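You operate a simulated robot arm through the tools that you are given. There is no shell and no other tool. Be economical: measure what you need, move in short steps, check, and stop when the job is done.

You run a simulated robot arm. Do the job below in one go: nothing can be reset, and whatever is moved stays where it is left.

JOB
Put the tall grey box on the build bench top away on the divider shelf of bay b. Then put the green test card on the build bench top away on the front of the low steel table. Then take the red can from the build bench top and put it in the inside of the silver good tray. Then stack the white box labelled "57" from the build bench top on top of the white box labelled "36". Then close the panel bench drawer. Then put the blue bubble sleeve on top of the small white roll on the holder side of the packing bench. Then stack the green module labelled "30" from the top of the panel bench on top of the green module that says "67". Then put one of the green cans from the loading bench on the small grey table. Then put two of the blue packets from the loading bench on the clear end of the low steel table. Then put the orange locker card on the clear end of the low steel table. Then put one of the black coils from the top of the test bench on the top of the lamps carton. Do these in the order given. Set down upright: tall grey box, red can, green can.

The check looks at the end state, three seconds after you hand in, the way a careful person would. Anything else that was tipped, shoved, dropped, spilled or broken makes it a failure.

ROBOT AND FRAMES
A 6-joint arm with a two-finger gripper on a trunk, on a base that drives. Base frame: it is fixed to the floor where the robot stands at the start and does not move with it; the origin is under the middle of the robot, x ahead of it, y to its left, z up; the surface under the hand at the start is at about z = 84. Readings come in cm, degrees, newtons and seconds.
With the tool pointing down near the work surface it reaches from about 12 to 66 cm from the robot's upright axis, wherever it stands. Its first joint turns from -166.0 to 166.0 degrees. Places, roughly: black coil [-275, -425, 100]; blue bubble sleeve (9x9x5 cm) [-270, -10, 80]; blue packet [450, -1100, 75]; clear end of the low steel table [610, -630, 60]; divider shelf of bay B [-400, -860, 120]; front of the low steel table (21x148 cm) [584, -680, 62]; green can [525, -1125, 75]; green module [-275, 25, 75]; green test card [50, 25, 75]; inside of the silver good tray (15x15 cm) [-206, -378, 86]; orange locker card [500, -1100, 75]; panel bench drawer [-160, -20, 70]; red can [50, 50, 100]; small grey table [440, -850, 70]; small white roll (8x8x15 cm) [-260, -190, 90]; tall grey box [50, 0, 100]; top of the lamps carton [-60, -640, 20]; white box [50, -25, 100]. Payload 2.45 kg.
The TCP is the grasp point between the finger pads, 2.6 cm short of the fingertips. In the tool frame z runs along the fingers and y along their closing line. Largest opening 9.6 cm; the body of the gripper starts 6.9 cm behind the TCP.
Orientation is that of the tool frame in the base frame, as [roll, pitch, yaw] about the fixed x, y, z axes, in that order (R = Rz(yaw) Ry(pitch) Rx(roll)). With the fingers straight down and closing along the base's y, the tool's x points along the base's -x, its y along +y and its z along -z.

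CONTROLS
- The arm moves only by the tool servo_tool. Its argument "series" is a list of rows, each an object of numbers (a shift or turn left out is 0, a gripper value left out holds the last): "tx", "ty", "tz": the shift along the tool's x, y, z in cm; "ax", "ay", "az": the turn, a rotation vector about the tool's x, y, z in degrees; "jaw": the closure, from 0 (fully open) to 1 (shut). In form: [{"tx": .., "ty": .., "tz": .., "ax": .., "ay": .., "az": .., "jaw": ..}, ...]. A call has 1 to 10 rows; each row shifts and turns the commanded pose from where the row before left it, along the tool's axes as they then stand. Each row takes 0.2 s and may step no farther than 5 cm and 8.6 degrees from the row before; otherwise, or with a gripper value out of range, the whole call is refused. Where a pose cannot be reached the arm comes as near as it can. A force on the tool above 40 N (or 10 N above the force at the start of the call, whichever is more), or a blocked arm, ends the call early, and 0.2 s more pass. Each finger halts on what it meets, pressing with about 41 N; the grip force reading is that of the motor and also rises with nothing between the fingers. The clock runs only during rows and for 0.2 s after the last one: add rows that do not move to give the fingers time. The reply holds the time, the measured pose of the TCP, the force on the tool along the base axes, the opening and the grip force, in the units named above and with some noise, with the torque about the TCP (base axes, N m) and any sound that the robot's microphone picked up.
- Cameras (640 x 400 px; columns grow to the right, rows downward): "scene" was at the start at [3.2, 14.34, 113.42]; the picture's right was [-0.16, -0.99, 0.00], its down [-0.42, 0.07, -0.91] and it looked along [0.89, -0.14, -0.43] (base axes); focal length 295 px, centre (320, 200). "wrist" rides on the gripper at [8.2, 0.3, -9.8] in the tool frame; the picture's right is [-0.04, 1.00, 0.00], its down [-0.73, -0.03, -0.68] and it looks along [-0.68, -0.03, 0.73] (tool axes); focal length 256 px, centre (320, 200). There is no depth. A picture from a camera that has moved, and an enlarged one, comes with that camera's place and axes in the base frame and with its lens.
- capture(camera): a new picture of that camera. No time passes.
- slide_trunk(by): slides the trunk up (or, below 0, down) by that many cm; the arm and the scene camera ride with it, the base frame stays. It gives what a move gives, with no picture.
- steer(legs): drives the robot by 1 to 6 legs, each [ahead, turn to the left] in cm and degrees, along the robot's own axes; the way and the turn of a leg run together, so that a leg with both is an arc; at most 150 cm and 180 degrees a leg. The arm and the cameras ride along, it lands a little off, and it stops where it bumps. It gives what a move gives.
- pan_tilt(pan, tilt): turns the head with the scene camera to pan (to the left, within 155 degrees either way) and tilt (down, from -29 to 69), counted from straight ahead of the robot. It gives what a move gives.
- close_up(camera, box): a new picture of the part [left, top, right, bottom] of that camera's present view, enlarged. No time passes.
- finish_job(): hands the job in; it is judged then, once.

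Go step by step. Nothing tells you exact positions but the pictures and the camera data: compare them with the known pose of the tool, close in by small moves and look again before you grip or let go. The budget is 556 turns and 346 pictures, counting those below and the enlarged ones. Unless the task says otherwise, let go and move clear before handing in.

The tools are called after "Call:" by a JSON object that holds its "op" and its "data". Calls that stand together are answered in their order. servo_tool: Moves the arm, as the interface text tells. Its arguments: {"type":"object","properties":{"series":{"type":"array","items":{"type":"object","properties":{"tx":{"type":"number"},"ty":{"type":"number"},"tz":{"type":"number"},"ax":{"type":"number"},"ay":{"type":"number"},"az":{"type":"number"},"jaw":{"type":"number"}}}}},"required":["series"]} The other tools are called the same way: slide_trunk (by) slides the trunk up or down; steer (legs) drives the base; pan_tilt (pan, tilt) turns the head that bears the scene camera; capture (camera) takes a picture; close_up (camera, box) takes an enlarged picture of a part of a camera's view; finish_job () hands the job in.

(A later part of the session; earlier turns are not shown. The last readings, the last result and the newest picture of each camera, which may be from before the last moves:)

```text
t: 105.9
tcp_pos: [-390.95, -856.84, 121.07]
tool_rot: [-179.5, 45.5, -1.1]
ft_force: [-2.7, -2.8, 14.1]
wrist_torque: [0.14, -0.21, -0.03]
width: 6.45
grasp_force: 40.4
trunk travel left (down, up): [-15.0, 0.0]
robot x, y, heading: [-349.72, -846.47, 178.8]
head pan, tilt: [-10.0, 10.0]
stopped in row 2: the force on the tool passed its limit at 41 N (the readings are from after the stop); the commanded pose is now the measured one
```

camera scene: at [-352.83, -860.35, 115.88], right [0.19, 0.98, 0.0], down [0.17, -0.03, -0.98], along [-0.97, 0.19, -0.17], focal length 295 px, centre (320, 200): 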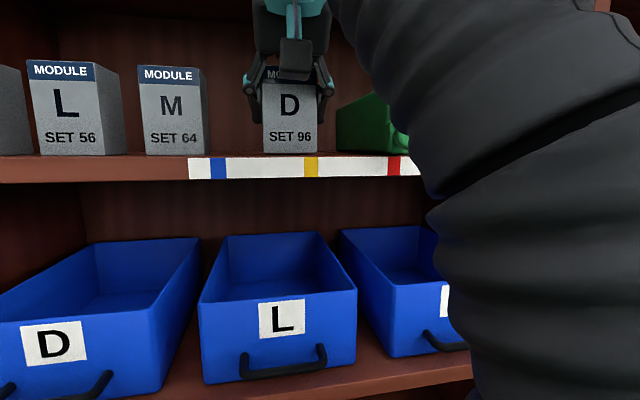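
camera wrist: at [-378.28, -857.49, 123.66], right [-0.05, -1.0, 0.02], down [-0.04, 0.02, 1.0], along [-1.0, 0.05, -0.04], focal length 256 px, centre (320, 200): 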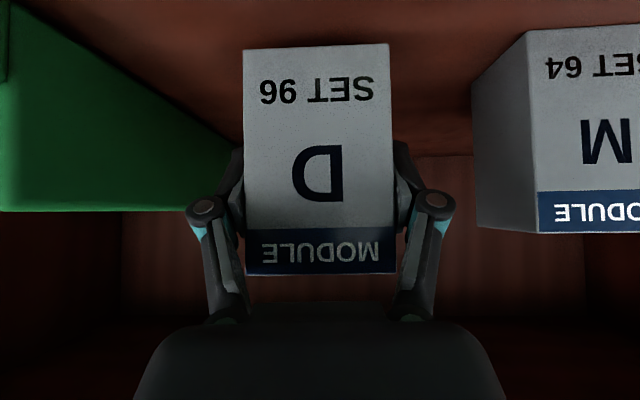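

It's seated (z≈121.05). I open the fingers.

Call:
{"op": "servo_tool", "data": {"series": [{"jaw": 0.28}, {"jaw": 0.2}, {"jaw": 0.14}, {}]}}

Call:
{"op": "capture", "data": {"camera": "wrist"}}

```text
t: 106.9
tcp_pos: [-391.02, -856.78, 120.84]
tool_rot: [-179.4, 45.2, -1.0]
ft_force: [0.1, 0.8, -0.3]
wrist_torque: [0.0, 0.0, 0.0]
width: 8.25
grasp_force: 0.1
trunk travel left (down, up): [-15.0, 0.0]
robot x, y, heading: [-349.61, -845.86, 179.1]
head pan, tilt: [-10.0, 10.0]
```

```text
309 pictures are left
camera wrist: at [-378.28, -857.46, 122.0], right [-0.05, -1.0, 0.02], down [-0.03, 0.02, 1.0], along [-1.0, 0.05, -0.03], focal length 256 px, centre (320, 200)
```

wrist: 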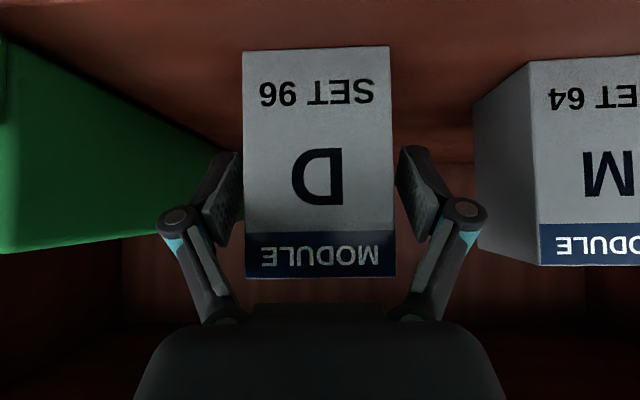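

Released and standing upright. I withdraw straight back with the arm, then check.

Call:
{"op": "servo_tool", "data": {"series": [{"tx": 1.5, "tz": -1.5}, {"tx": 3, "tz": -3}, {"tx": 3, "tz": -3}, {}]}}

Call:
{"op": "steer", "data": {"legs": [[-30, 0]]}}

Call:
{"op": "capture", "data": {"camera": "scene"}}

```text
t: 107.9
tcp_pos: [-380.32, -857.12, 120.94]
tool_rot: [-179.4, 45.3, -1.1]
ft_force: [1.0, -0.4, 0.3]
wrist_torque: [0.01, -0.01, 0.04]
width: 8.27
grasp_force: 0.0
trunk travel left (down, up): [-15.0, 0.0]
robot x, y, heading: [-349.73, -846.34, 179.0]
head pan, tilt: [-10.0, 10.0]
```

```text
t: 109.9
tcp_pos: [-350.62, -857.81, 120.9]
tool_rot: [-179.5, 45.3, -0.8]
ft_force: [-0.8, 0.5, 0.2]
wrist_torque: [-0.01, 0.02, -0.04]
width: 8.25
grasp_force: 0.1
trunk travel left (down, up): [-15.0, 0.0]
robot x, y, heading: [-319.79, -846.82, 179.0]
head pan, tilt: [-10.0, 10.0]
```

```text
308 pictures are left
camera scene: at [-323.06, -860.85, 115.88], right [0.19, 0.98, 0.0], down [0.17, -0.03, -0.98], along [-0.97, 0.19, -0.17], focal length 295 px, centre (320, 200)
```

scene: 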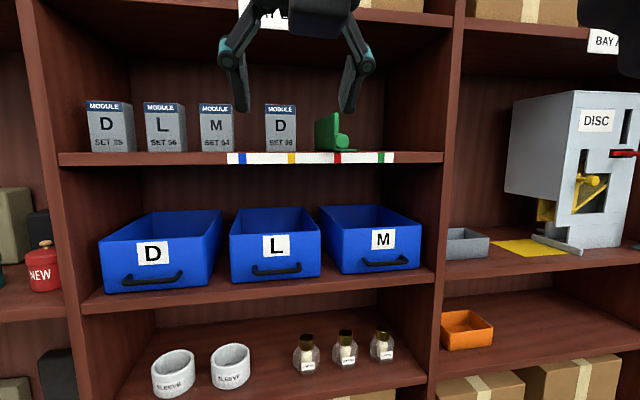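

The tall grey box stands on bay B's shelf beside the other modules. I lower the arm and drive back along the same route.

Call:
{"op": "servo_tool", "data": {"series": [{"tx": 3.2, "tz": 3.2}, {"tx": 3.2, "tz": 3.2}, {"tx": 3.2, "tz": 3.2}, {"tx": 3.2, "tz": 3.2}, {"tx": 3.2, "tz": 3.2}, {}]}}

Call:
{"op": "steer", "data": {"legs": [[0, -92], [120, 0], [88, 0], [0, -40], [121, 0]]}}

```text
t: 111.3
tcp_pos: [-350.67, -857.42, 98.31]
tool_rot: [-179.4, 45.4, -0.8]
ft_force: [-0.6, -0.1, -0.2]
wrist_torque: [-0.05, 0.04, 0.02]
width: 8.25
grasp_force: 0.1
trunk travel left (down, up): [-15.0, 0.0]
robot x, y, heading: [-319.47, -846.91, 178.8]
head pan, tilt: [-10.0, 10.0]
```

```text
t: 133.2
tcp_pos: [-204.11, -524.37, 98.23]
tool_rot: [-179.3, 45.3, -135.3]
ft_force: [0.2, 0.3, 0.4]
wrist_torque: [0.03, 0.0, 0.02]
width: 8.25
grasp_force: 0.0
trunk travel left (down, up): [-15.0, 0.0]
robot x, y, heading: [-218.61, -554.01, 44.9]
head pan, tilt: [-10.0, 10.0]
```

On track. Continuing past the test bench corner and up the aisle.

Call:
{"op": "steer", "data": {"legs": [[0, 1], [131, 0], [0, 23], [120, 0], [118, 0]]}}

```text
t: 152.7
tcp_pos: [-40.89, -205.81, 98.29]
tool_rot: [-179.4, 45.3, -110.0]
ft_force: [-0.1, -1.3, -1.8]
wrist_torque: [0.01, -0.01, 0.0]
width: 8.26
grasp_force: 0.2
trunk travel left (down, up): [-15.0, 0.0]
robot x, y, heading: [-40.8, -238.4, 69.8]
head pan, tilt: [-10.0, 10.0]
```

Continuing to the build bench, stopping before the wall, then turning to face it.

Call:
{"op": "steer", "data": {"legs": [[0, 15], [117, 0], [114, 0], [0, -84]]}}

Call:
{"op": "pan_tilt", "data": {"pan": -9, "tilt": 30}}

Call:
{"op": "capture", "data": {"camera": "scene"}}

```text
t: 168.4
tcp_pos: [11.85, 1.09, 98.26]
tool_rot: [-179.4, 45.3, -179.6]
ft_force: [-0.1, 0.4, -0.4]
wrist_torque: [-0.03, -0.02, 0.02]
width: 8.25
grasp_force: 0.1
trunk travel left (down, up): [-15.0, 0.0]
robot x, y, heading: [-19.17, -10.81, 0.3]
head pan, tilt: [-10.0, 10.0]
```

```text
t: 169.2
tcp_pos: [11.82, 1.21, 98.37]
tool_rot: [-179.4, 45.3, -179.6]
ft_force: [-0.4, 0.3, -0.1]
wrist_torque: [-0.02, -0.04, 0.02]
width: 8.27
grasp_force: 0.1
trunk travel left (down, up): [-15.0, 0.0]
robot x, y, heading: [-18.66, -10.37, 0.2]
head pan, tilt: [-9.0, 30.0]
```

```text
307 pictures are left
camera scene: at [-15.92, 4.11, 112.65], right [-0.15, -0.99, 0.0], down [-0.49, 0.07, -0.87], along [0.86, -0.13, -0.5], focal length 295 px, centre (320, 200)
```

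scene: 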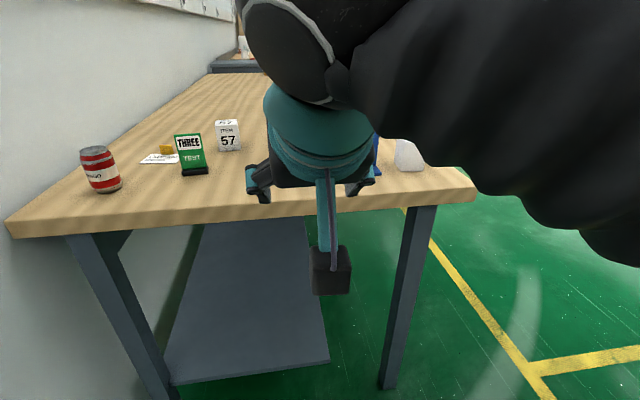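

The card centre is near [49.5, 23]. I retract the arm, make the tool vertical and turn the jaws to close across the card's thickness, then reposition the base to the left.

Call:
{"op": "servo_tool", "data": {"series": [{"ay": 7.5}, {"ay": 7.5}, {"ay": 7.5}, {"ay": 7.5}, {"ay": 7.5}, {"ay": 7.8, "jaw": 0}, {"tx": 4}, {"tx": 2}, {}]}}

Call:
{"op": "steer", "data": {"legs": [[0, 40], [28, 0], [0, -40]]}}

Call:
{"op": "capture", "data": {"camera": "scene"}}

Call:
{"op": "capture", "data": {"camera": "wrist"}}

```text
t: 171.2
tcp_pos: [5.72, 1.17, 98.26]
tool_rot: [-179.6, 0.0, -179.9]
ft_force: [0.0, -0.2, 0.0]
wrist_torque: [0.04, 0.02, 0.0]
width: 9.6
grasp_force: 0.0
trunk travel left (down, up): [-15.0, 0.0]
robot x, y, heading: [-18.79, -10.31, 0.3]
head pan, tilt: [-9.0, 30.0]
```

```text
t: 176.9
tcp_pos: [26.9, 18.65, 98.21]
tool_rot: [-179.6, 0.1, 179.7]
ft_force: [0.4, 1.2, 1.2]
wrist_torque: [0.0, -0.01, -0.03]
width: 9.61
grasp_force: 0.1
trunk travel left (down, up): [-15.0, 0.0]
robot x, y, heading: [2.1, 7.18, -0.1]
head pan, tilt: [-9.0, 30.0]
```

```text
306 pictures are left
camera scene: at [5.28, 21.67, 112.65], right [-0.16, -0.99, 0.0], down [-0.49, 0.08, -0.87], along [0.86, -0.13, -0.5], focal length 295 px, centre (320, 200)
```

scene: 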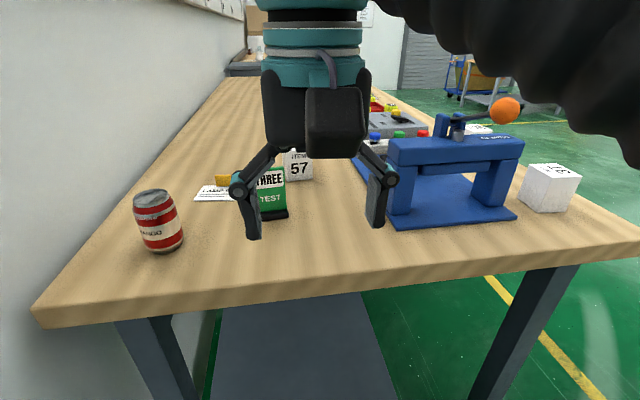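

```text
305 pictures are left
camera wrist: at [18.82, 19.02, 108.03], right [0.04, 1.0, -0.01], down [0.73, -0.03, 0.68], along [0.68, -0.04, -0.73], focal length 256 px, centre (320, 200)
```

wrist: 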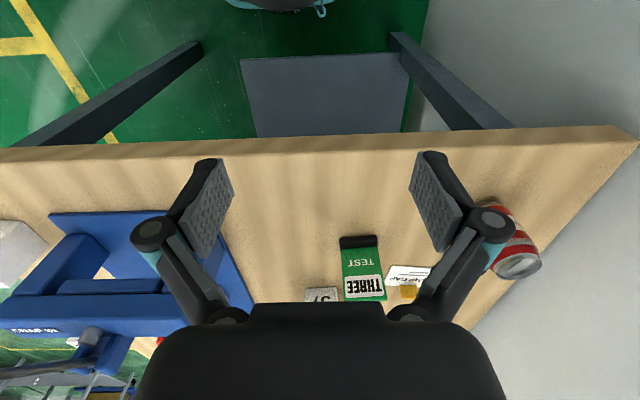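

The card's base front is at x≈48.5, y≈23.2. I turn the jaws by 90°.

Call:
{"op": "servo_tool", "data": {"series": [{"az": -8.5}, {"az": -8.5}, {"az": -8.5}, {"az": -8.5}, {"az": -8.5}, {"az": -8.5}, {"az": -8.5}, {"az": -8.5}, {"az": -8.5}, {"az": -8.5}]}}

Call:
{"op": "servo_tool", "data": {"series": [{"az": -4.7}, {"ty": 0}, {}]}}

```text
t: 179.1
tcp_pos: [27.0, 18.58, 98.2]
tool_rot: [-180.0, -0.4, -95.2]
ft_force: [0.2, -0.1, 0.0]
wrist_torque: [0.03, 0.02, 0.01]
width: 9.57
grasp_force: 0.0
trunk travel left (down, up): [-15.0, 0.0]
robot x, y, heading: [2.23, 7.12, -0.1]
head pan, tilt: [-9.0, 30.0]
```

```text
t: 179.9
tcp_pos: [26.92, 18.61, 98.13]
tool_rot: [180.0, -0.4, -90.6]
ft_force: [0.6, -0.2, -0.1]
wrist_torque: [-0.02, 0.01, -0.03]
width: 9.64
grasp_force: 0.2
trunk travel left (down, up): [-15.0, 0.0]
robot x, y, heading: [2.13, 7.12, -0.0]
head pan, tilt: [-9.0, 30.0]
```

Jaws now close along x. I move over the card at a height clearing its top.

Call:
{"op": "servo_tool", "data": {"series": [{"ty": -4, "tx": -1.5}, {"ty": -4, "tx": -1.5}, {"ty": -4, "tx": -1.5}, {"ty": -4}, {"ty": -4}, {"ty": -3}, {}]}}

Call:
{"op": "capture", "data": {"camera": "wrist"}}

Call:
{"op": "capture", "data": {"camera": "scene"}}

```text
t: 181.5
tcp_pos: [50.01, 22.65, 98.26]
tool_rot: [180.0, -0.4, -90.6]
ft_force: [-0.3, 0.9, 0.6]
wrist_torque: [-0.01, 0.0, 0.01]
width: 9.62
grasp_force: 0.0
trunk travel left (down, up): [-15.0, 0.0]
robot x, y, heading: [2.53, 7.3, 0.1]
head pan, tilt: [-9.0, 30.0]
```

```text
304 pictures are left
camera wrist: at [49.67, 14.64, 108.19], right [-1.0, 0.05, 0.0], down [0.04, 0.74, 0.67], along [0.03, 0.67, -0.74], focal length 256 px, centre (320, 200)
```

wrist: 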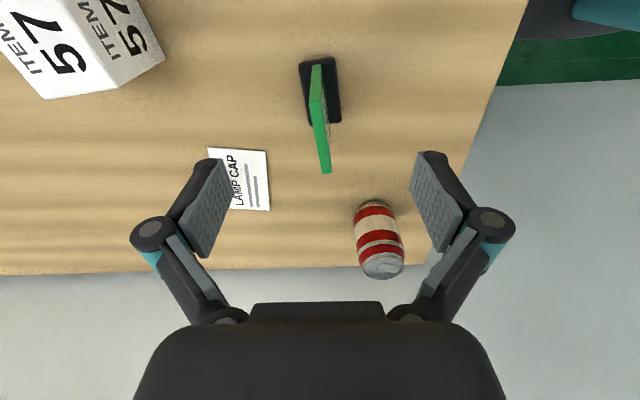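

```text
303 pictures are left
camera scene: at [5.29, 21.68, 112.64], right [-0.16, -0.99, 0.0], down [-0.49, 0.08, -0.87], along [0.86, -0.13, -0.5], focal length 295 px, centre (320, 200)
```

scene: 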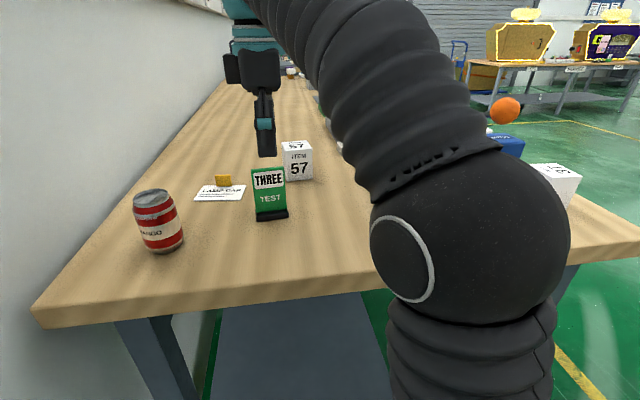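

The card blade is at about [50,23.1], turned about 5°. I align the jaws and descend around it.

Call:
{"op": "servo_tool", "data": {"series": [{"az": -5, "tx": -0.4}, {"tz": 3}, {"tz": 3}, {"tz": 2}, {}]}}

Call:
{"op": "capture", "data": {"camera": "wrist"}}

```text
t: 182.7
tcp_pos: [50.03, 23.21, 90.23]
tool_rot: [179.9, -0.3, -85.7]
ft_force: [0.2, -0.2, 0.5]
wrist_torque: [-0.02, -0.01, -0.02]
width: 9.61
grasp_force: 0.1
trunk travel left (down, up): [-15.0, 0.0]
robot x, y, heading: [2.15, 7.28, -0.0]
head pan, tilt: [-9.0, 30.0]
```

```text
302 pictures are left
camera wrist: at [50.33, 15.14, 100.03], right [-1.0, -0.04, 0.0], down [-0.03, 0.74, 0.67], along [-0.02, 0.67, -0.74], focal length 256 px, centre (320, 200)
```

wrist: 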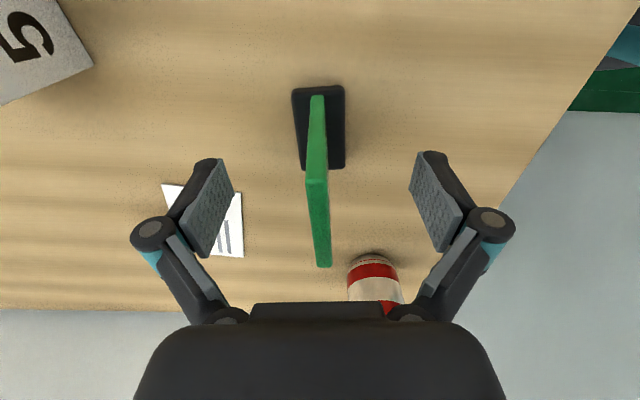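

The blade is centred between the pads. Closing.

Call:
{"op": "servo_tool", "data": {"series": [{"jaw": 0.4}, {"jaw": 0.7}, {"jaw": 0.9}, {"jaw": 1}, {"jaw": 1}, {"jaw": 1}]}}

Call:
{"op": "capture", "data": {"camera": "wrist"}}

```text
t: 184.1
tcp_pos: [50.04, 23.23, 90.19]
tool_rot: [-179.9, -0.4, -85.5]
ft_force: [-0.5, 0.2, 0.9]
wrist_torque: [-0.03, 0.01, 0.0]
width: 0.68
grasp_force: 35.4
trunk travel left (down, up): [-15.0, 0.0]
robot x, y, heading: [2.1, 7.04, -0.1]
head pan, tilt: [-9.0, 30.0]
```

```text
301 pictures are left
camera wrist: at [50.34, 15.14, 100.04], right [-1.0, -0.04, 0.0], down [-0.03, 0.74, 0.67], along [-0.02, 0.67, -0.74], focal length 256 px, centre (320, 200)
```

wrist: 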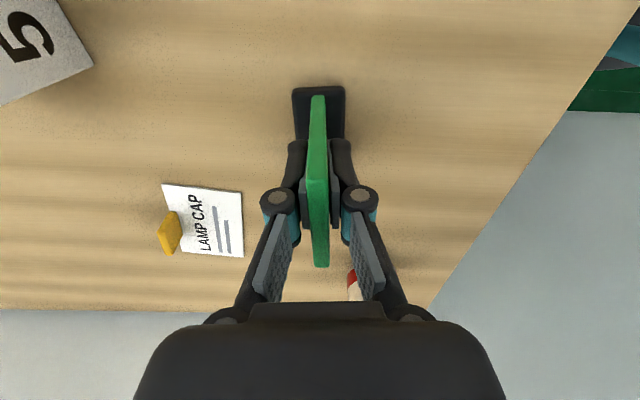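

Card held (0.68 cm). Lift and retract.

Call:
{"op": "servo_tool", "data": {"series": [{"tz": -2}, {"tz": -3}, {"tz": -2.5}, {"ty": 4.5}, {"ty": 4.5}, {"ty": 4.5}, {"ty": 4.5}, {"ty": 4}, {}]}}

Call:
{"op": "capture", "data": {"camera": "wrist"}}

Call:
{"op": "pan_tilt", "data": {"pan": -75, "tilt": 12}}

Call:
{"op": "capture", "data": {"camera": "scene"}}

```text
t: 186.1
tcp_pos: [27.92, 21.53, 97.76]
tool_rot: [180.0, -0.4, -85.6]
ft_force: [0.0, 0.0, -0.7]
wrist_torque: [0.01, 0.0, -0.01]
width: 0.71
grasp_force: 35.0
trunk travel left (down, up): [-15.0, 0.0]
robot x, y, heading: [2.59, 7.19, -0.1]
head pan, tilt: [-9.0, 30.0]
```

```text
300 pictures are left
camera wrist: at [28.23, 13.44, 107.6], right [-1.0, -0.04, 0.0], down [-0.03, 0.74, 0.67], along [-0.03, 0.67, -0.74], focal length 256 px, centre (320, 200)
```

wrist: 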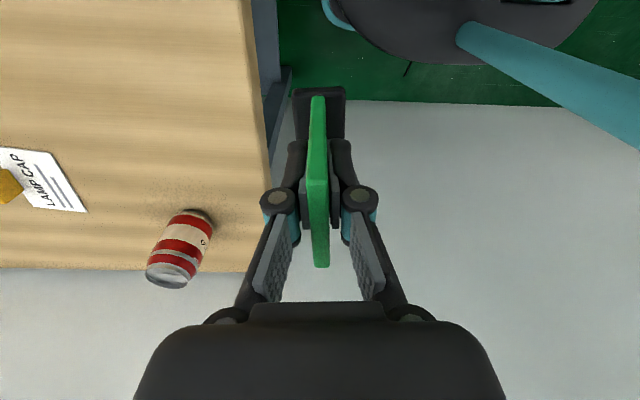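

```text
t: 187.4
tcp_pos: [27.98, 21.43, 97.64]
tool_rot: [180.0, -0.4, -85.6]
ft_force: [-0.1, 0.1, 0.1]
wrist_torque: [0.01, -0.01, 0.01]
width: 0.67
grasp_force: 35.0
trunk travel left (down, up): [-15.0, 0.0]
robot x, y, heading: [2.27, 6.94, -0.2]
head pan, tilt: [-75.0, 12.0]
```

```text
299 pictures are left
camera scene: at [-1.22, 14.08, 115.55], right [-0.97, -0.26, 0.0], down [-0.05, 0.2, -0.98], along [0.25, -0.94, -0.21], focal length 295 px, centre (320, 200)
```

scene: 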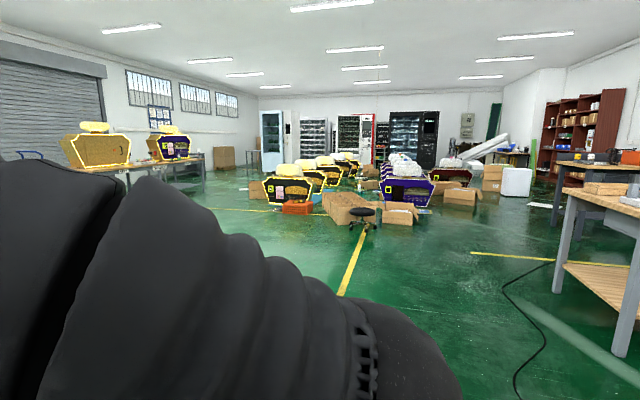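

Card is clear. The low steel table lies far ahead right. I drive out of the nook and head diagonally across the open floor.

Call:
{"op": "steer", "data": {"legs": [[-20, 0], [0, -90], [130, 0], [0, 45], [150, 0], [150, 0]]}}

Call:
{"op": "pan_tilt", "data": {"pan": 0, "tilt": 8}}

Call:
{"op": "capture", "data": {"camera": "scene"}}

```text
t: 215.1
tcp_pos: [219.07, -341.86, 97.67]
tool_rot: [179.9, -0.4, -130.6]
ft_force: [1.0, -0.7, -0.6]
wrist_torque: [0.0, 0.01, -0.01]
width: 0.71
grasp_force: 35.5
trunk travel left (down, up): [-15.0, 0.0]
robot x, y, heading: [190.68, -333.59, -44.9]
head pan, tilt: [-75.0, 12.0]
```

```text
t: 216.6
tcp_pos: [219.09, -341.93, 97.78]
tool_rot: [-180.0, -0.3, -130.6]
ft_force: [0.7, 0.0, -0.3]
wrist_torque: [0.0, -0.02, 0.02]
width: 0.71
grasp_force: 35.3
trunk travel left (down, up): [-15.0, 0.0]
robot x, y, heading: [190.78, -333.7, -44.9]
head pan, tilt: [0.0, 8.0]
```

```text
298 pictures are left
camera scene: at [204.46, -324.99, 116.2], right [-0.71, -0.71, 0.0], down [-0.1, 0.1, -0.99], along [0.7, -0.7, -0.14], focal length 295 px, centre (320, 200)
```

scene: 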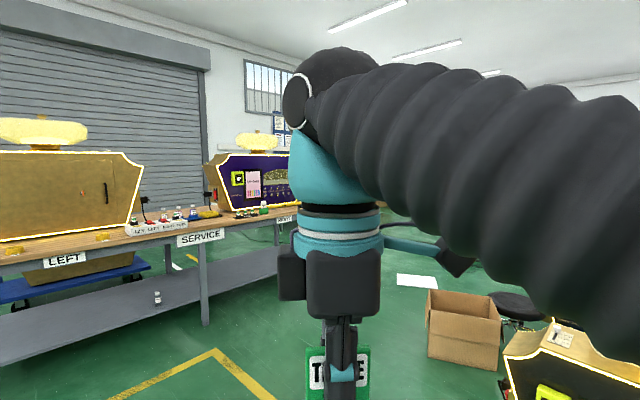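

Call:
{"op": "pan_tilt", "data": {"pan": 35, "tilt": 12}}

Call:
{"op": "capture", "data": {"camera": "scene"}}

Call:
{"op": "pan_tilt", "data": {"pan": -25, "tilt": 8}}

Call:
{"op": "capture", "data": {"camera": "scene"}}

```text
t: 217.6
tcp_pos: [219.22, -342.11, 97.75]
tool_rot: [180.0, -0.3, -130.6]
ft_force: [-1.3, -0.6, 0.0]
wrist_torque: [-0.02, 0.02, 0.01]
width: 0.72
grasp_force: 36.0
trunk travel left (down, up): [-15.0, 0.0]
robot x, y, heading: [191.3, -333.8, -44.9]
head pan, tilt: [35.0, 12.0]
```

```text
297 pictures are left
camera scene: at [207.09, -320.07, 115.56], right [-0.17, -0.98, 0.0], down [-0.2, 0.04, -0.98], along [0.96, -0.17, -0.21], focal length 295 px, centre (320, 200)
```

scene: 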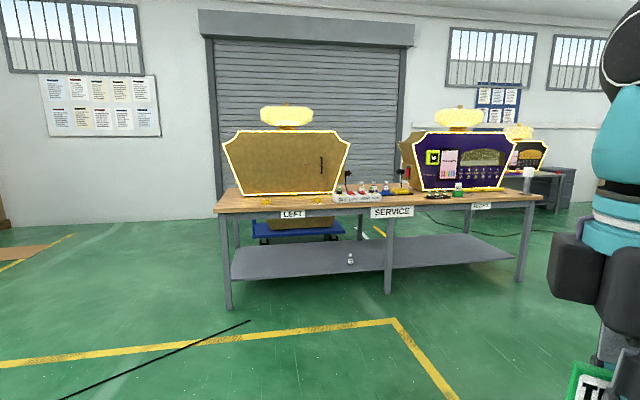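

```text
t: 218.9
tcp_pos: [219.11, -342.15, 97.72]
tool_rot: [-180.0, -0.4, -130.6]
ft_force: [-0.4, -0.7, 0.2]
wrist_torque: [0.0, 0.01, -0.01]
width: 0.68
grasp_force: 34.9
trunk travel left (down, up): [-15.0, 0.0]
robot x, y, heading: [191.29, -333.61, -44.8]
head pan, tilt: [-25.0, 8.0]
```

```text
296 pictures are left
camera scene: at [201.09, -327.14, 116.2], right [-0.94, -0.34, 0.0], down [-0.05, 0.13, -0.99], along [0.34, -0.93, -0.14], focal length 295 px, centre (320, 200)
```

scene: 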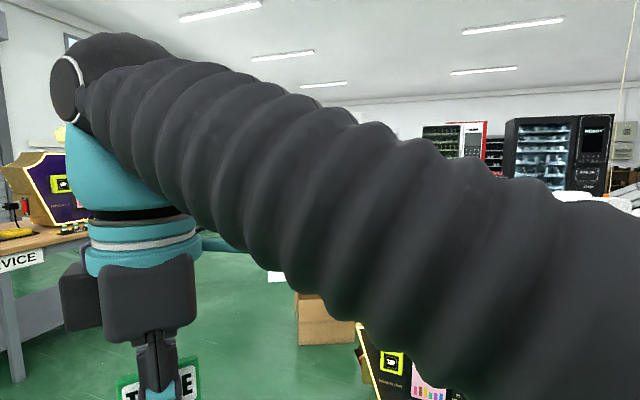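

The wooden SERVICE table is at x≥399, y -290..-520; the low steel table is behind it, around x≈580, y≈-680. I go through the gap between the SERVICE table end and the floor box.

Call:
{"op": "steer", "data": {"legs": [[0, 6], [145, 0], [22, 0], [0, -34], [110, 0]]}}

Call:
{"op": "pan_tilt", "data": {"pan": 35, "tilt": 12}}

Call:
{"op": "capture", "data": {"camera": "scene"}}

Call:
{"op": "pan_tilt", "data": {"pan": 0, "tilt": 12}}

Call:
{"op": "capture", "data": {"camera": "scene"}}

```text
t: 234.8
tcp_pos: [376.51, -563.46, 97.81]
tool_rot: [180.0, -0.4, -158.0]
ft_force: [-0.8, -0.4, -0.6]
wrist_torque: [-0.02, 0.02, -0.01]
width: 0.71
grasp_force: 35.5
trunk travel left (down, up): [-15.0, 0.0]
robot x, y, heading: [355.41, -543.25, -72.5]
head pan, tilt: [-25.0, 8.0]
```

```text
t: 236.1
tcp_pos: [376.62, -563.28, 97.8]
tool_rot: [180.0, -0.4, -158.0]
ft_force: [0.5, 0.0, -1.4]
wrist_torque: [0.0, 0.0, 0.01]
width: 0.7
grasp_force: 35.2
trunk travel left (down, up): [-15.0, 0.0]
robot x, y, heading: [355.31, -543.19, -72.4]
head pan, tilt: [35.0, 12.0]
```

```text
295 pictures are left
camera scene: at [375.98, -538.3, 115.56], right [-0.61, -0.79, 0.0], down [-0.17, 0.13, -0.98], along [0.78, -0.59, -0.21], focal length 295 px, centre (320, 200)
```

scene: 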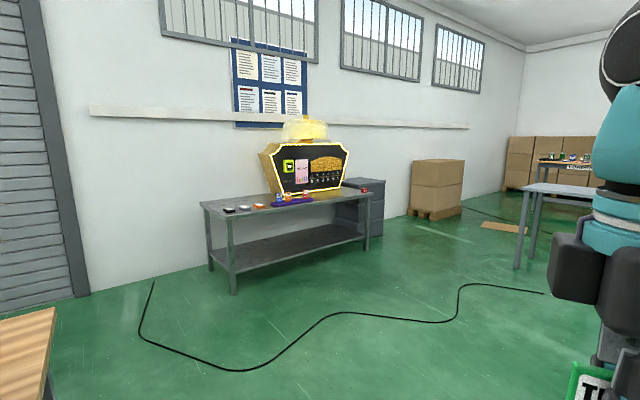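

```text
t: 237.1
tcp_pos: [376.58, -563.37, 97.74]
tool_rot: [-180.0, -0.4, -157.9]
ft_force: [-0.3, 0.2, -0.7]
wrist_torque: [0.01, -0.02, 0.01]
width: 0.74
grasp_force: 34.6
trunk travel left (down, up): [-15.0, 0.0]
robot x, y, heading: [355.4, -543.25, -72.6]
head pan, tilt: [0.0, 12.0]
```

```text
294 pictures are left
camera scene: at [371.4, -541.51, 115.56], right [-0.95, -0.3, 0.0], down [-0.06, 0.2, -0.98], along [0.3, -0.93, -0.21], focal length 295 px, centre (320, 200)
```

scene: 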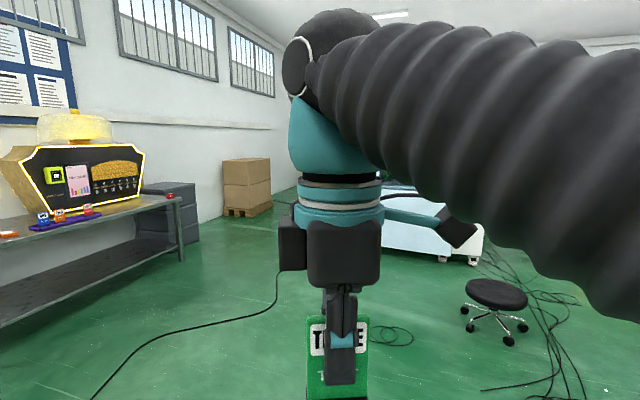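

The low steel table's front edge is at x≈575, y -609..-750. I drive to stand in front of it.

Call:
{"op": "steer", "data": {"legs": [[0, 27], [120, 0], [93, 0], [0, 45]]}}

Call:
{"op": "pan_tilt", "data": {"pan": -5, "tilt": 28}}

Call:
{"op": "capture", "data": {"camera": "scene"}}

```text
t: 251.2
tcp_pos: [531.24, -682.2, 97.72]
tool_rot: [180.0, -0.3, -85.6]
ft_force: [0.3, 0.3, -0.2]
wrist_torque: [0.02, -0.02, 0.01]
width: 0.69
grasp_force: 34.8
trunk travel left (down, up): [-15.0, 0.0]
robot x, y, heading: [505.6, -696.46, 0.1]
head pan, tilt: [0.0, 12.0]
```

```text
t: 251.9
tcp_pos: [531.27, -682.3, 97.72]
tool_rot: [180.0, -0.4, -85.5]
ft_force: [-0.3, -0.4, 0.0]
wrist_torque: [0.04, 0.02, 0.02]
width: 0.71
grasp_force: 35.1
trunk travel left (down, up): [-15.0, 0.0]
robot x, y, heading: [505.5, -696.47, -0.0]
head pan, tilt: [-5.0, 28.0]
```

```text
293 pictures are left
camera scene: at [508.8, -681.44, 112.97], right [-0.09, -1.0, 0.0], down [-0.47, 0.04, -0.88], along [0.88, -0.08, -0.47], focal length 295 px, centre (320, 200)
```

scene: 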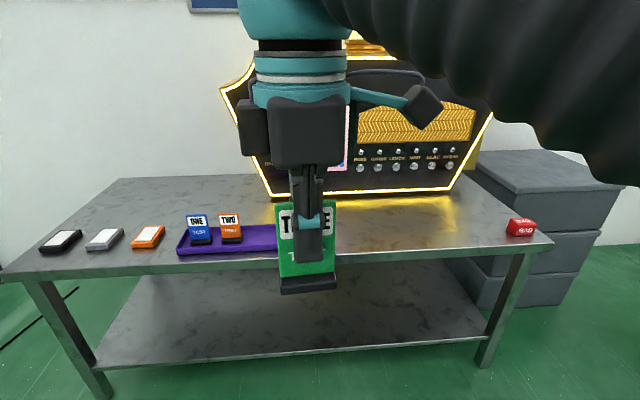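

I see cards ONE and TWO standing on a purple tray in the front strip. I shift the arm aside to see whether the tray has a third place.

Call:
{"op": "servo_tool", "data": {"series": [{"tx": 4.5}, {"tx": 4.5}, {"tx": 4.5}, {"tx": 4.5}, {"tx": 2}]}}

Call:
{"op": "close_up", "data": {"camera": "scene", "box": [140, 170, 380, 320]}}

```text
t: 253.2
tcp_pos: [532.69, -702.21, 97.82]
tool_rot: [180.0, -0.5, -85.5]
ft_force: [-0.8, -0.3, -0.1]
wrist_torque: [0.0, 0.01, 0.0]
width: 0.7
grasp_force: 35.1
trunk travel left (down, up): [-15.0, 0.0]
robot x, y, heading: [505.77, -696.26, 0.0]
head pan, tilt: [-5.0, 28.0]
```

```text
2.67 times, centred on (260, 245) of scene
camera zoom: at [508.79, -681.44, 112.96], right [-0.09, -1.0, 0.0], down [-0.47, 0.04, -0.88], along [0.88, -0.08, -0.47], focal length 788 px, centre (480, 80)
```

zoom: 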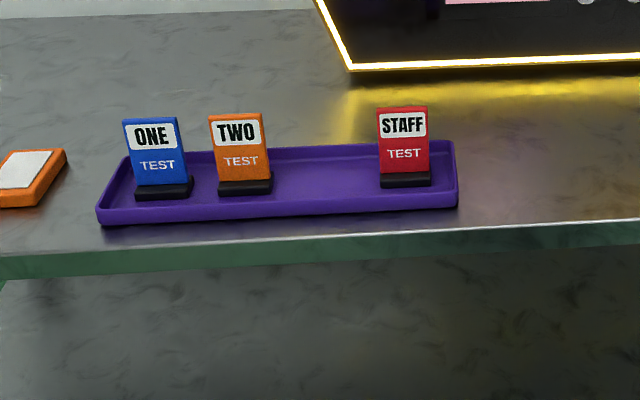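

There is a tray gap, but the job says the front of the table itself, so I'll stand the card on the bare front strip just right of the tray (around [584,-706]). I lower the trunk and drive up.

Call:
{"op": "slide_trunk", "data": {"by": -14}}

Call:
{"op": "steer", "data": {"legs": [[29, 0]]}}

Call:
{"op": "capture", "data": {"camera": "scene"}}

Call:
{"op": "capture", "data": {"camera": "wrist"}}

```text
t: 254.8
tcp_pos: [532.65, -702.3, 83.81]
tool_rot: [-180.0, -0.4, -85.7]
ft_force: [0.2, 0.0, 0.1]
wrist_torque: [0.0, 0.0, -0.03]
width: 0.71
grasp_force: 34.9
trunk travel left (down, up): [-1.0, 14.0]
robot x, y, heading: [506.04, -696.43, -0.1]
head pan, tilt: [-5.0, 28.0]
```

```text
t: 256.8
tcp_pos: [561.37, -701.92, 83.84]
tool_rot: [-180.0, -0.5, -85.3]
ft_force: [-0.2, 0.3, -0.3]
wrist_torque: [0.02, -0.01, -0.01]
width: 0.68
grasp_force: 35.6
trunk travel left (down, up): [-1.0, 14.0]
robot x, y, heading: [534.07, -696.52, 0.1]
head pan, tilt: [-5.0, 28.0]
```

```text
291 pictures are left
camera scene: at [537.34, -681.38, 98.96], right [-0.08, -1.0, 0.0], down [-0.47, 0.04, -0.88], along [0.88, -0.07, -0.47], focal length 295 px, centre (320, 200)
```

scene: 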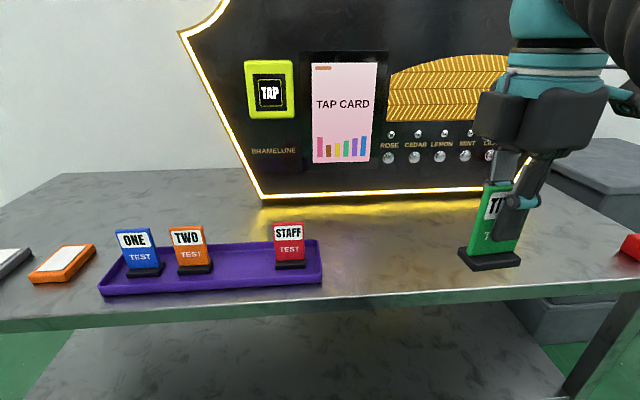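

```text
290 pictures are left
camera wrist: at [561.65, -710.08, 93.71], right [-1.0, -0.04, 0.0], down [-0.03, 0.74, 0.67], along [-0.03, 0.67, -0.74], focal length 256 px, centre (320, 200)
```

wrist: 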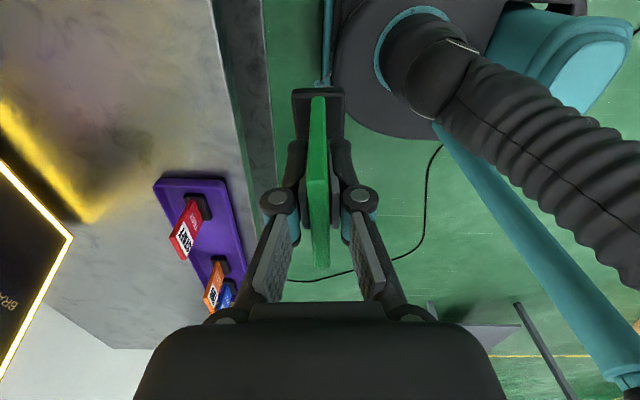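

Call:
{"op": "servo_tool", "data": {"series": [{"ty": -4.5, "tx": 1}, {"ty": -4.5, "tx": 1}, {"ty": -4.5, "tx": 1}, {"ty": -4.5, "tx": 1}, {"ty": -4.5}, {"tz": 4}, {"tz": 4}, {"tz": 3}, {}]}}

Call:
{"op": "capture", "data": {"camera": "scene"}}

Call:
{"op": "capture", "data": {"camera": "wrist"}}

```text
t: 258.8
tcp_pos: [583.85, -704.21, 72.68]
tool_rot: [179.9, -0.4, -85.4]
ft_force: [-0.2, 0.2, -0.4]
wrist_torque: [-0.01, 0.01, 0.0]
width: 0.68
grasp_force: 35.3
trunk travel left (down, up): [-1.0, 14.0]
robot x, y, heading: [533.72, -696.11, 0.2]
head pan, tilt: [-5.0, 28.0]
```

```text
289 pictures are left
camera scene: at [537.35, -681.38, 98.96], right [-0.08, -1.0, 0.0], down [-0.47, 0.04, -0.88], along [0.88, -0.07, -0.47], focal length 295 px, centre (320, 200)
```

scene: 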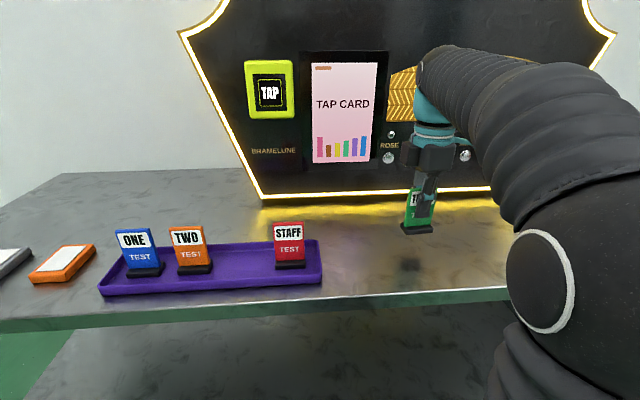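

```text
288 pictures are left
camera wrist: at [584.31, -712.38, 82.49], right [-1.0, -0.04, 0.0], down [-0.03, 0.74, 0.67], along [-0.03, 0.67, -0.74], focal length 256 px, centre (320, 200)
```

wrist: 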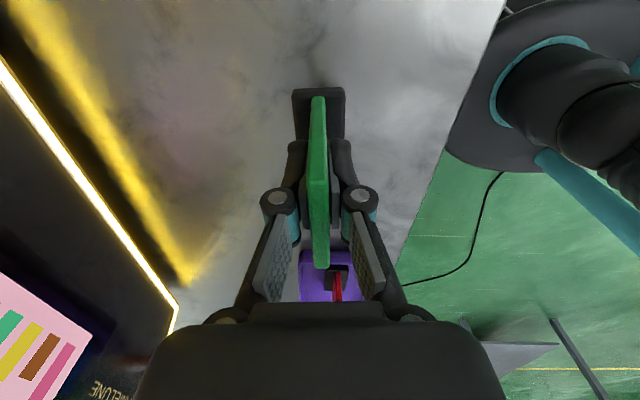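

Over the bare front strip. Lowering by small steps to contact.

Call:
{"op": "servo_tool", "data": {"series": [{"tz": 1.5}, {"tz": 1.5}, {"tz": 0.8}, {}]}}

Call:
{"op": "close_up", "data": {"camera": "scene", "box": [360, 180, 480, 280]}}

```text
t: 259.8
tcp_pos: [583.97, -704.44, 68.88]
tool_rot: [180.0, -0.4, -85.5]
ft_force: [0.0, 0.6, -0.3]
wrist_torque: [0.03, -0.03, -0.03]
width: 0.7
grasp_force: 34.7
trunk travel left (down, up): [-1.0, 14.0]
robot x, y, heading: [534.18, -696.35, 0.4]
head pan, tilt: [-5.0, 28.0]
```

```text
4.00 times, centred on (420, 230) of scene
camera zoom: at [537.35, -681.38, 98.96], right [-0.08, -1.0, 0.0], down [-0.47, 0.04, -0.88], along [0.88, -0.07, -0.47], focal length 1181 px, centre (-80, 80)
```

zoom: 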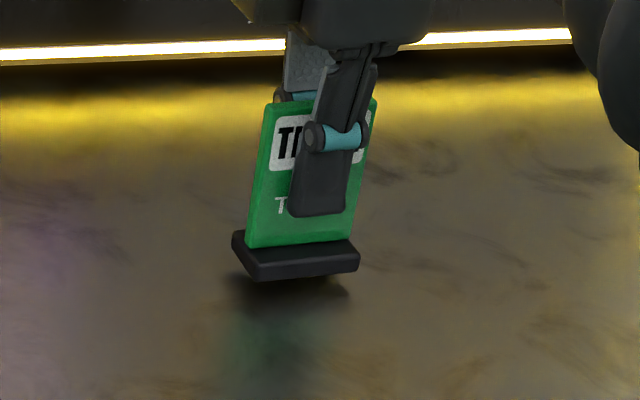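

Call:
{"op": "servo_tool", "data": {"series": [{"tz": 0.5}, {"tz": 0.4}, {}]}}

Call:
{"op": "servo_tool", "data": {"series": [{"tz": 0.3}, {"tz": 0.3}, {}]}}

Call:
{"op": "close_up", "data": {"camera": "scene", "box": [360, 180, 480, 280]}}

```text
t: 260.6
tcp_pos: [584.09, -704.31, 68.18]
tool_rot: [-179.9, -0.4, -85.4]
ft_force: [0.3, -1.0, 8.5]
wrist_torque: [0.0, -0.02, -0.03]
width: 0.72
grasp_force: 35.7
trunk travel left (down, up): [-1.0, 14.0]
robot x, y, heading: [534.15, -696.49, 0.2]
head pan, tilt: [-5.0, 28.0]
```

```text
t: 261.4
tcp_pos: [584.02, -704.24, 67.7]
tool_rot: [-179.8, -0.6, -85.4]
ft_force: [4.0, 0.7, 35.0]
wrist_torque: [0.03, -0.13, -0.02]
width: 0.73
grasp_force: 35.0
trunk travel left (down, up): [-1.0, 14.0]
robot x, y, heading: [533.77, -696.12, 0.2]
head pan, tilt: [-5.0, 28.0]
```

```text
4.00 times, centred on (420, 230) of scene
camera zoom: at [537.25, -681.36, 98.98], right [-0.08, -1.0, 0.0], down [-0.47, 0.04, -0.88], along [0.88, -0.07, -0.47], focal length 1181 px, centre (-80, 80)
```

zoom: 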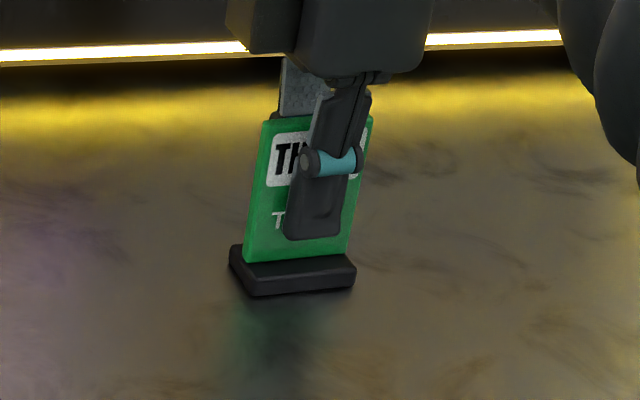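

It's on the table. I ease up slightly, open, and rise.

Call:
{"op": "servo_tool", "data": {"series": [{"tz": -0.3}, {"jaw": 0.8}, {"jaw": 0.5}, {"jaw": 0}, {}]}}

Call:
{"op": "capture", "data": {"camera": "wrist"}}

```text
t: 262.6
tcp_pos: [584.02, -704.28, 67.69]
tool_rot: [-179.9, -0.4, -85.4]
ft_force: [0.1, 0.3, -0.2]
wrist_torque: [0.01, 0.01, -0.01]
width: 9.6
grasp_force: 0.2
trunk travel left (down, up): [-1.0, 14.0]
robot x, y, heading: [534.34, -696.55, 0.4]
head pan, tilt: [-5.0, 28.0]
```

```text
285 pictures are left
camera wrist: at [584.41, -712.36, 77.7], right [-1.0, -0.04, 0.0], down [-0.03, 0.74, 0.67], along [-0.03, 0.67, -0.74], focal length 256 px, centre (320, 200)
```

wrist: 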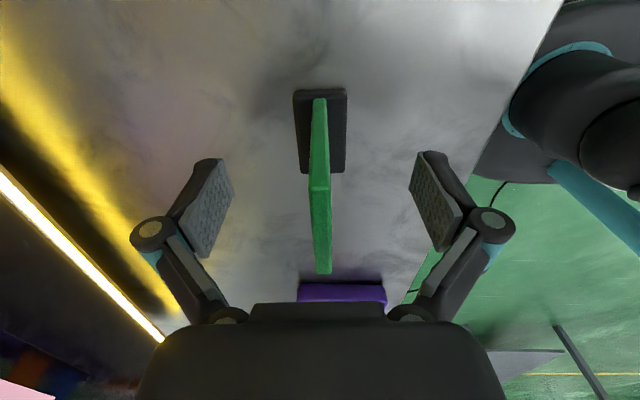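

Standing free. I rise, retract, and look at the table.

Call:
{"op": "servo_tool", "data": {"series": [{"tz": -4}, {"tz": -4}, {"tz": -4}, {"tz": -4}, {"ty": 4.5}, {"ty": 4.5}, {"ty": 4.5}, {"ty": 4.5}, {"ty": 4.5}]}}

Call:
{"op": "slide_trunk", "data": {"by": 14}}

Call:
{"op": "steer", "data": {"legs": [[-40, 0]]}}

Call:
{"op": "capture", "data": {"camera": "scene"}}

```text
t: 264.6
tcp_pos: [561.49, -705.88, 83.93]
tool_rot: [-180.0, -0.3, -85.4]
ft_force: [-0.1, -0.5, 0.6]
wrist_torque: [-0.01, 0.05, -0.03]
width: 9.62
grasp_force: 0.0
trunk travel left (down, up): [-1.0, 14.0]
robot x, y, heading: [534.13, -696.13, 0.1]
head pan, tilt: [-5.0, 28.0]
```

```text
t: 266.3
tcp_pos: [561.68, -705.83, 97.92]
tool_rot: [180.0, -0.4, -85.4]
ft_force: [0.3, -0.6, 0.3]
wrist_torque: [0.0, 0.02, 0.0]
width: 9.58
grasp_force: 0.0
trunk travel left (down, up): [-15.0, 0.0]
robot x, y, heading: [534.39, -696.29, 0.6]
head pan, tilt: [-5.0, 28.0]
```

```text
t: 268.8
tcp_pos: [521.14, -706.13, 97.86]
tool_rot: [180.0, -0.4, -85.6]
ft_force: [1.2, 0.1, 0.7]
wrist_torque: [0.02, -0.02, -0.03]
width: 9.59
grasp_force: 0.0
trunk travel left (down, up): [-15.0, 0.0]
robot x, y, heading: [493.7, -696.56, -0.1]
head pan, tilt: [-5.0, 28.0]
```

```text
284 pictures are left
camera scene: at [496.92, -681.48, 112.96], right [-0.09, -1.0, 0.0], down [-0.47, 0.04, -0.88], along [0.88, -0.08, -0.47], focal length 295 px, centre (320, 200)
```

scene: 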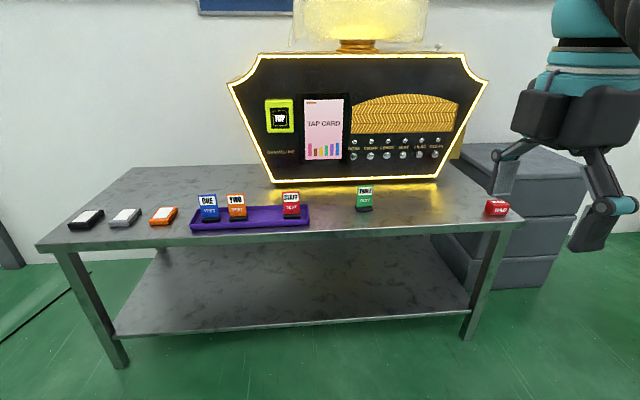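

Card stands well on the front. Back to the build bench for the red can, by the reverse route.

Call:
{"op": "steer", "data": {"legs": [[0, 133], [120, 0], [87, 0], [0, -26], [110, 0]]}}

```text
t: 291.1
tcp_pos: [324.18, -410.88, 97.88]
tool_rot: [179.9, -0.4, 20.1]
ft_force: [-0.3, 0.8, -0.6]
wrist_torque: [-0.01, -0.05, -0.01]
width: 9.6
grasp_force: 0.0
trunk travel left (down, up): [-15.0, 0.0]
robot x, y, heading: [322.34, -439.73, 106.0]
head pan, tilt: [-5.0, 28.0]
```

Call:
{"op": "steer", "data": {"legs": [[0, 31], [150, 0], [150, 0], [150, 0], [14, 0]]}}

```text
t: 314.9
tcp_pos: [-25.44, -94.72, 97.86]
tool_rot: [180.0, -0.4, 49.9]
ft_force: [0.4, -0.1, 0.0]
wrist_torque: [0.0, 0.04, -0.02]
width: 9.61
grasp_force: 0.0
trunk travel left (down, up): [-15.0, 0.0]
robot x, y, heading: [-12.68, -121.02, 135.6]
head pan, tilt: [-5.0, 28.0]
```

Call:
{"op": "steer", "data": {"legs": [[0, -42], [124, 0], [0, -93.5]]}}

Call:
{"op": "pan_tilt", "data": {"pan": 5, "tilt": 30}}

Call:
{"op": "capture", "data": {"camera": "scene"}}

Call:
{"op": "capture", "data": {"camera": "wrist"}}

```text
t: 326.9
tcp_pos: [6.7, -11.05, 98.02]
tool_rot: [-180.0, -0.4, -86.2]
ft_force: [-1.2, -0.2, 0.6]
wrist_torque: [-0.01, -0.01, 0.02]
width: 9.62
grasp_force: 0.1
trunk travel left (down, up): [-15.0, 0.0]
robot x, y, heading: [-20.75, -0.98, -0.5]
head pan, tilt: [-5.0, 28.0]
```

```text
t: 327.7
tcp_pos: [6.72, -11.02, 97.94]
tool_rot: [180.0, -0.4, -86.2]
ft_force: [-0.1, -0.6, 0.4]
wrist_torque: [0.01, 0.03, 0.0]
width: 9.64
grasp_force: 0.1
trunk travel left (down, up): [-15.0, 0.0]
robot x, y, heading: [-20.68, -1.34, -0.9]
head pan, tilt: [5.0, 30.0]
```

```text
283 pictures are left
camera scene: at [-17.28, 15.39, 112.65], right [0.08, -1.0, 0.0], down [-0.5, -0.04, -0.87], along [0.86, 0.07, -0.5], focal length 295 px, centre (320, 200)
```

scene: 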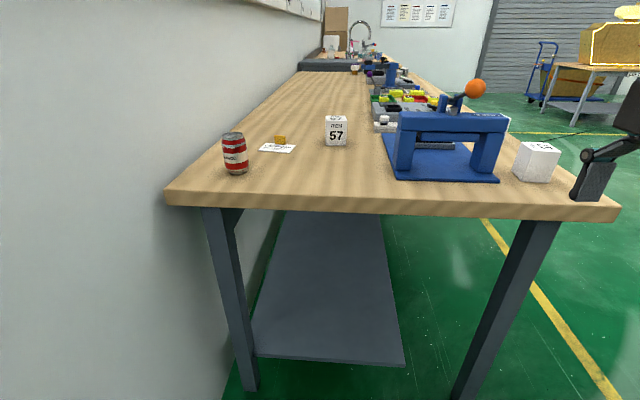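

```text
282 pictures are left
camera wrist: at [6.96, -19.09, 107.78], right [-1.0, -0.03, 0.0], down [-0.02, 0.74, 0.67], along [-0.02, 0.67, -0.74], focal length 256 px, centre (320, 200)
```

wrist: 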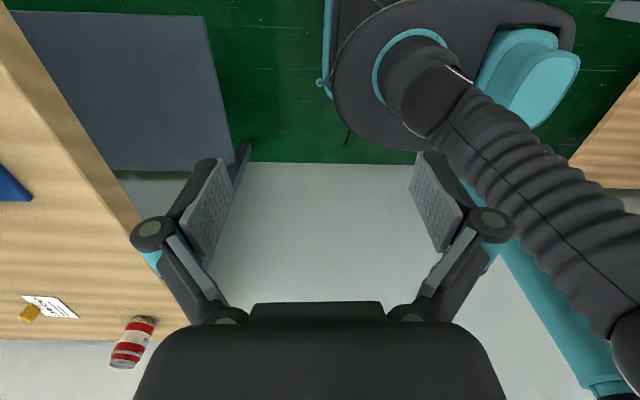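

The red can centre is near [45.6, 40.3], about 6.2 cm wide and 9.5 high. I shift the base left and forward.

Call:
{"op": "steer", "data": {"legs": [[0, 36], [27, 0], [0, -35]]}}

Call:
{"op": "servo_tool", "data": {"series": [{"tx": -4.5}, {"tx": -4.5}, {"tx": -4.5}, {"tx": -4.5}, {"tx": -4.5}, {"tx": -4.5}, {"tz": 0}]}}

Call:
{"op": "capture", "data": {"camera": "wrist"}}

```text
t: 333.0
tcp_pos: [29.29, 5.53, 97.79]
tool_rot: [180.0, -0.3, -84.9]
ft_force: [-0.2, 0.3, 0.0]
wrist_torque: [0.01, 0.03, -0.01]
width: 9.61
grasp_force: 0.1
trunk travel left (down, up): [-15.0, 0.0]
robot x, y, heading: [1.92, 14.79, 1.2]
head pan, tilt: [5.0, 30.0]
```

```text
t: 334.6
tcp_pos: [26.96, 32.46, 97.69]
tool_rot: [-180.0, -0.4, -84.9]
ft_force: [-0.4, 0.1, -1.1]
wrist_torque: [-0.01, -0.02, 0.02]
width: 9.59
grasp_force: 0.1
trunk travel left (down, up): [-15.0, 0.0]
robot x, y, heading: [1.74, 14.84, 0.9]
head pan, tilt: [5.0, 30.0]
```

```text
281 pictures are left
camera wrist: at [27.29, 24.36, 107.57], right [-1.0, -0.05, 0.0], down [-0.04, 0.74, 0.67], along [-0.03, 0.67, -0.74], focal length 256 px, centre (320, 200)
```

wrist: 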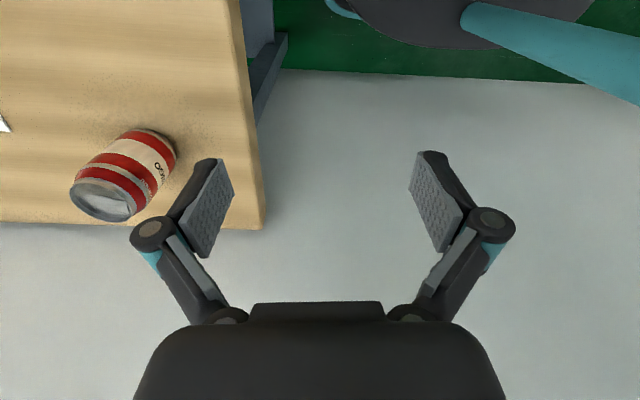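

Call:
{"op": "servo_tool", "data": {"series": [{"ty": -4.5}, {"ty": -4.5}, {"ty": -4.5}, {"ty": -4.5}, {}]}}

Call:
{"op": "capture", "data": {"camera": "wrist"}}

Call:
{"op": "capture", "data": {"camera": "scene"}}

```text
t: 335.8
tcp_pos: [44.73, 34.05, 97.52]
tool_rot: [-179.9, -0.4, -84.9]
ft_force: [-0.8, -0.8, 0.3]
wrist_torque: [0.0, -0.03, 0.02]
width: 9.6
grasp_force: 0.1
trunk travel left (down, up): [-15.0, 0.0]
robot x, y, heading: [1.93, 14.98, 0.8]
head pan, tilt: [5.0, 30.0]
```

```text
280 pictures are left
camera wrist: at [45.16, 26.06, 107.44], right [-1.0, -0.05, 0.0], down [-0.04, 0.74, 0.67], along [-0.03, 0.67, -0.74], focal length 256 px, centre (320, 200)
```

wrist: 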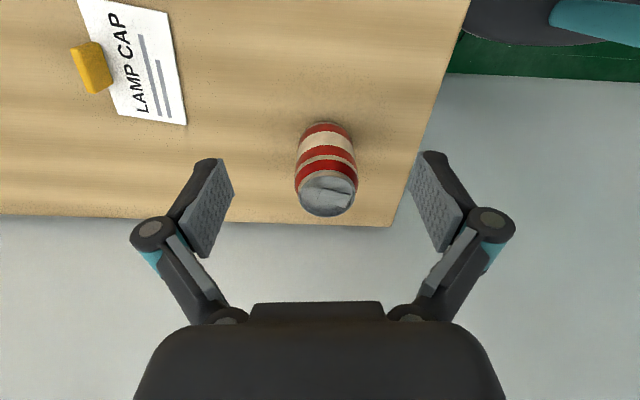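

```text
279 pictures are left
camera scene: at [4.66, 31.39, 112.64], right [0.1, -0.99, 0.0], down [-0.5, -0.05, -0.87], along [0.86, 0.09, -0.5], focal length 295 px, centre (320, 200)
```

scene: 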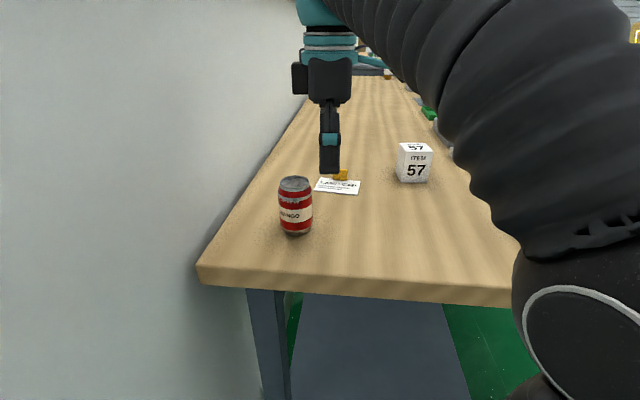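

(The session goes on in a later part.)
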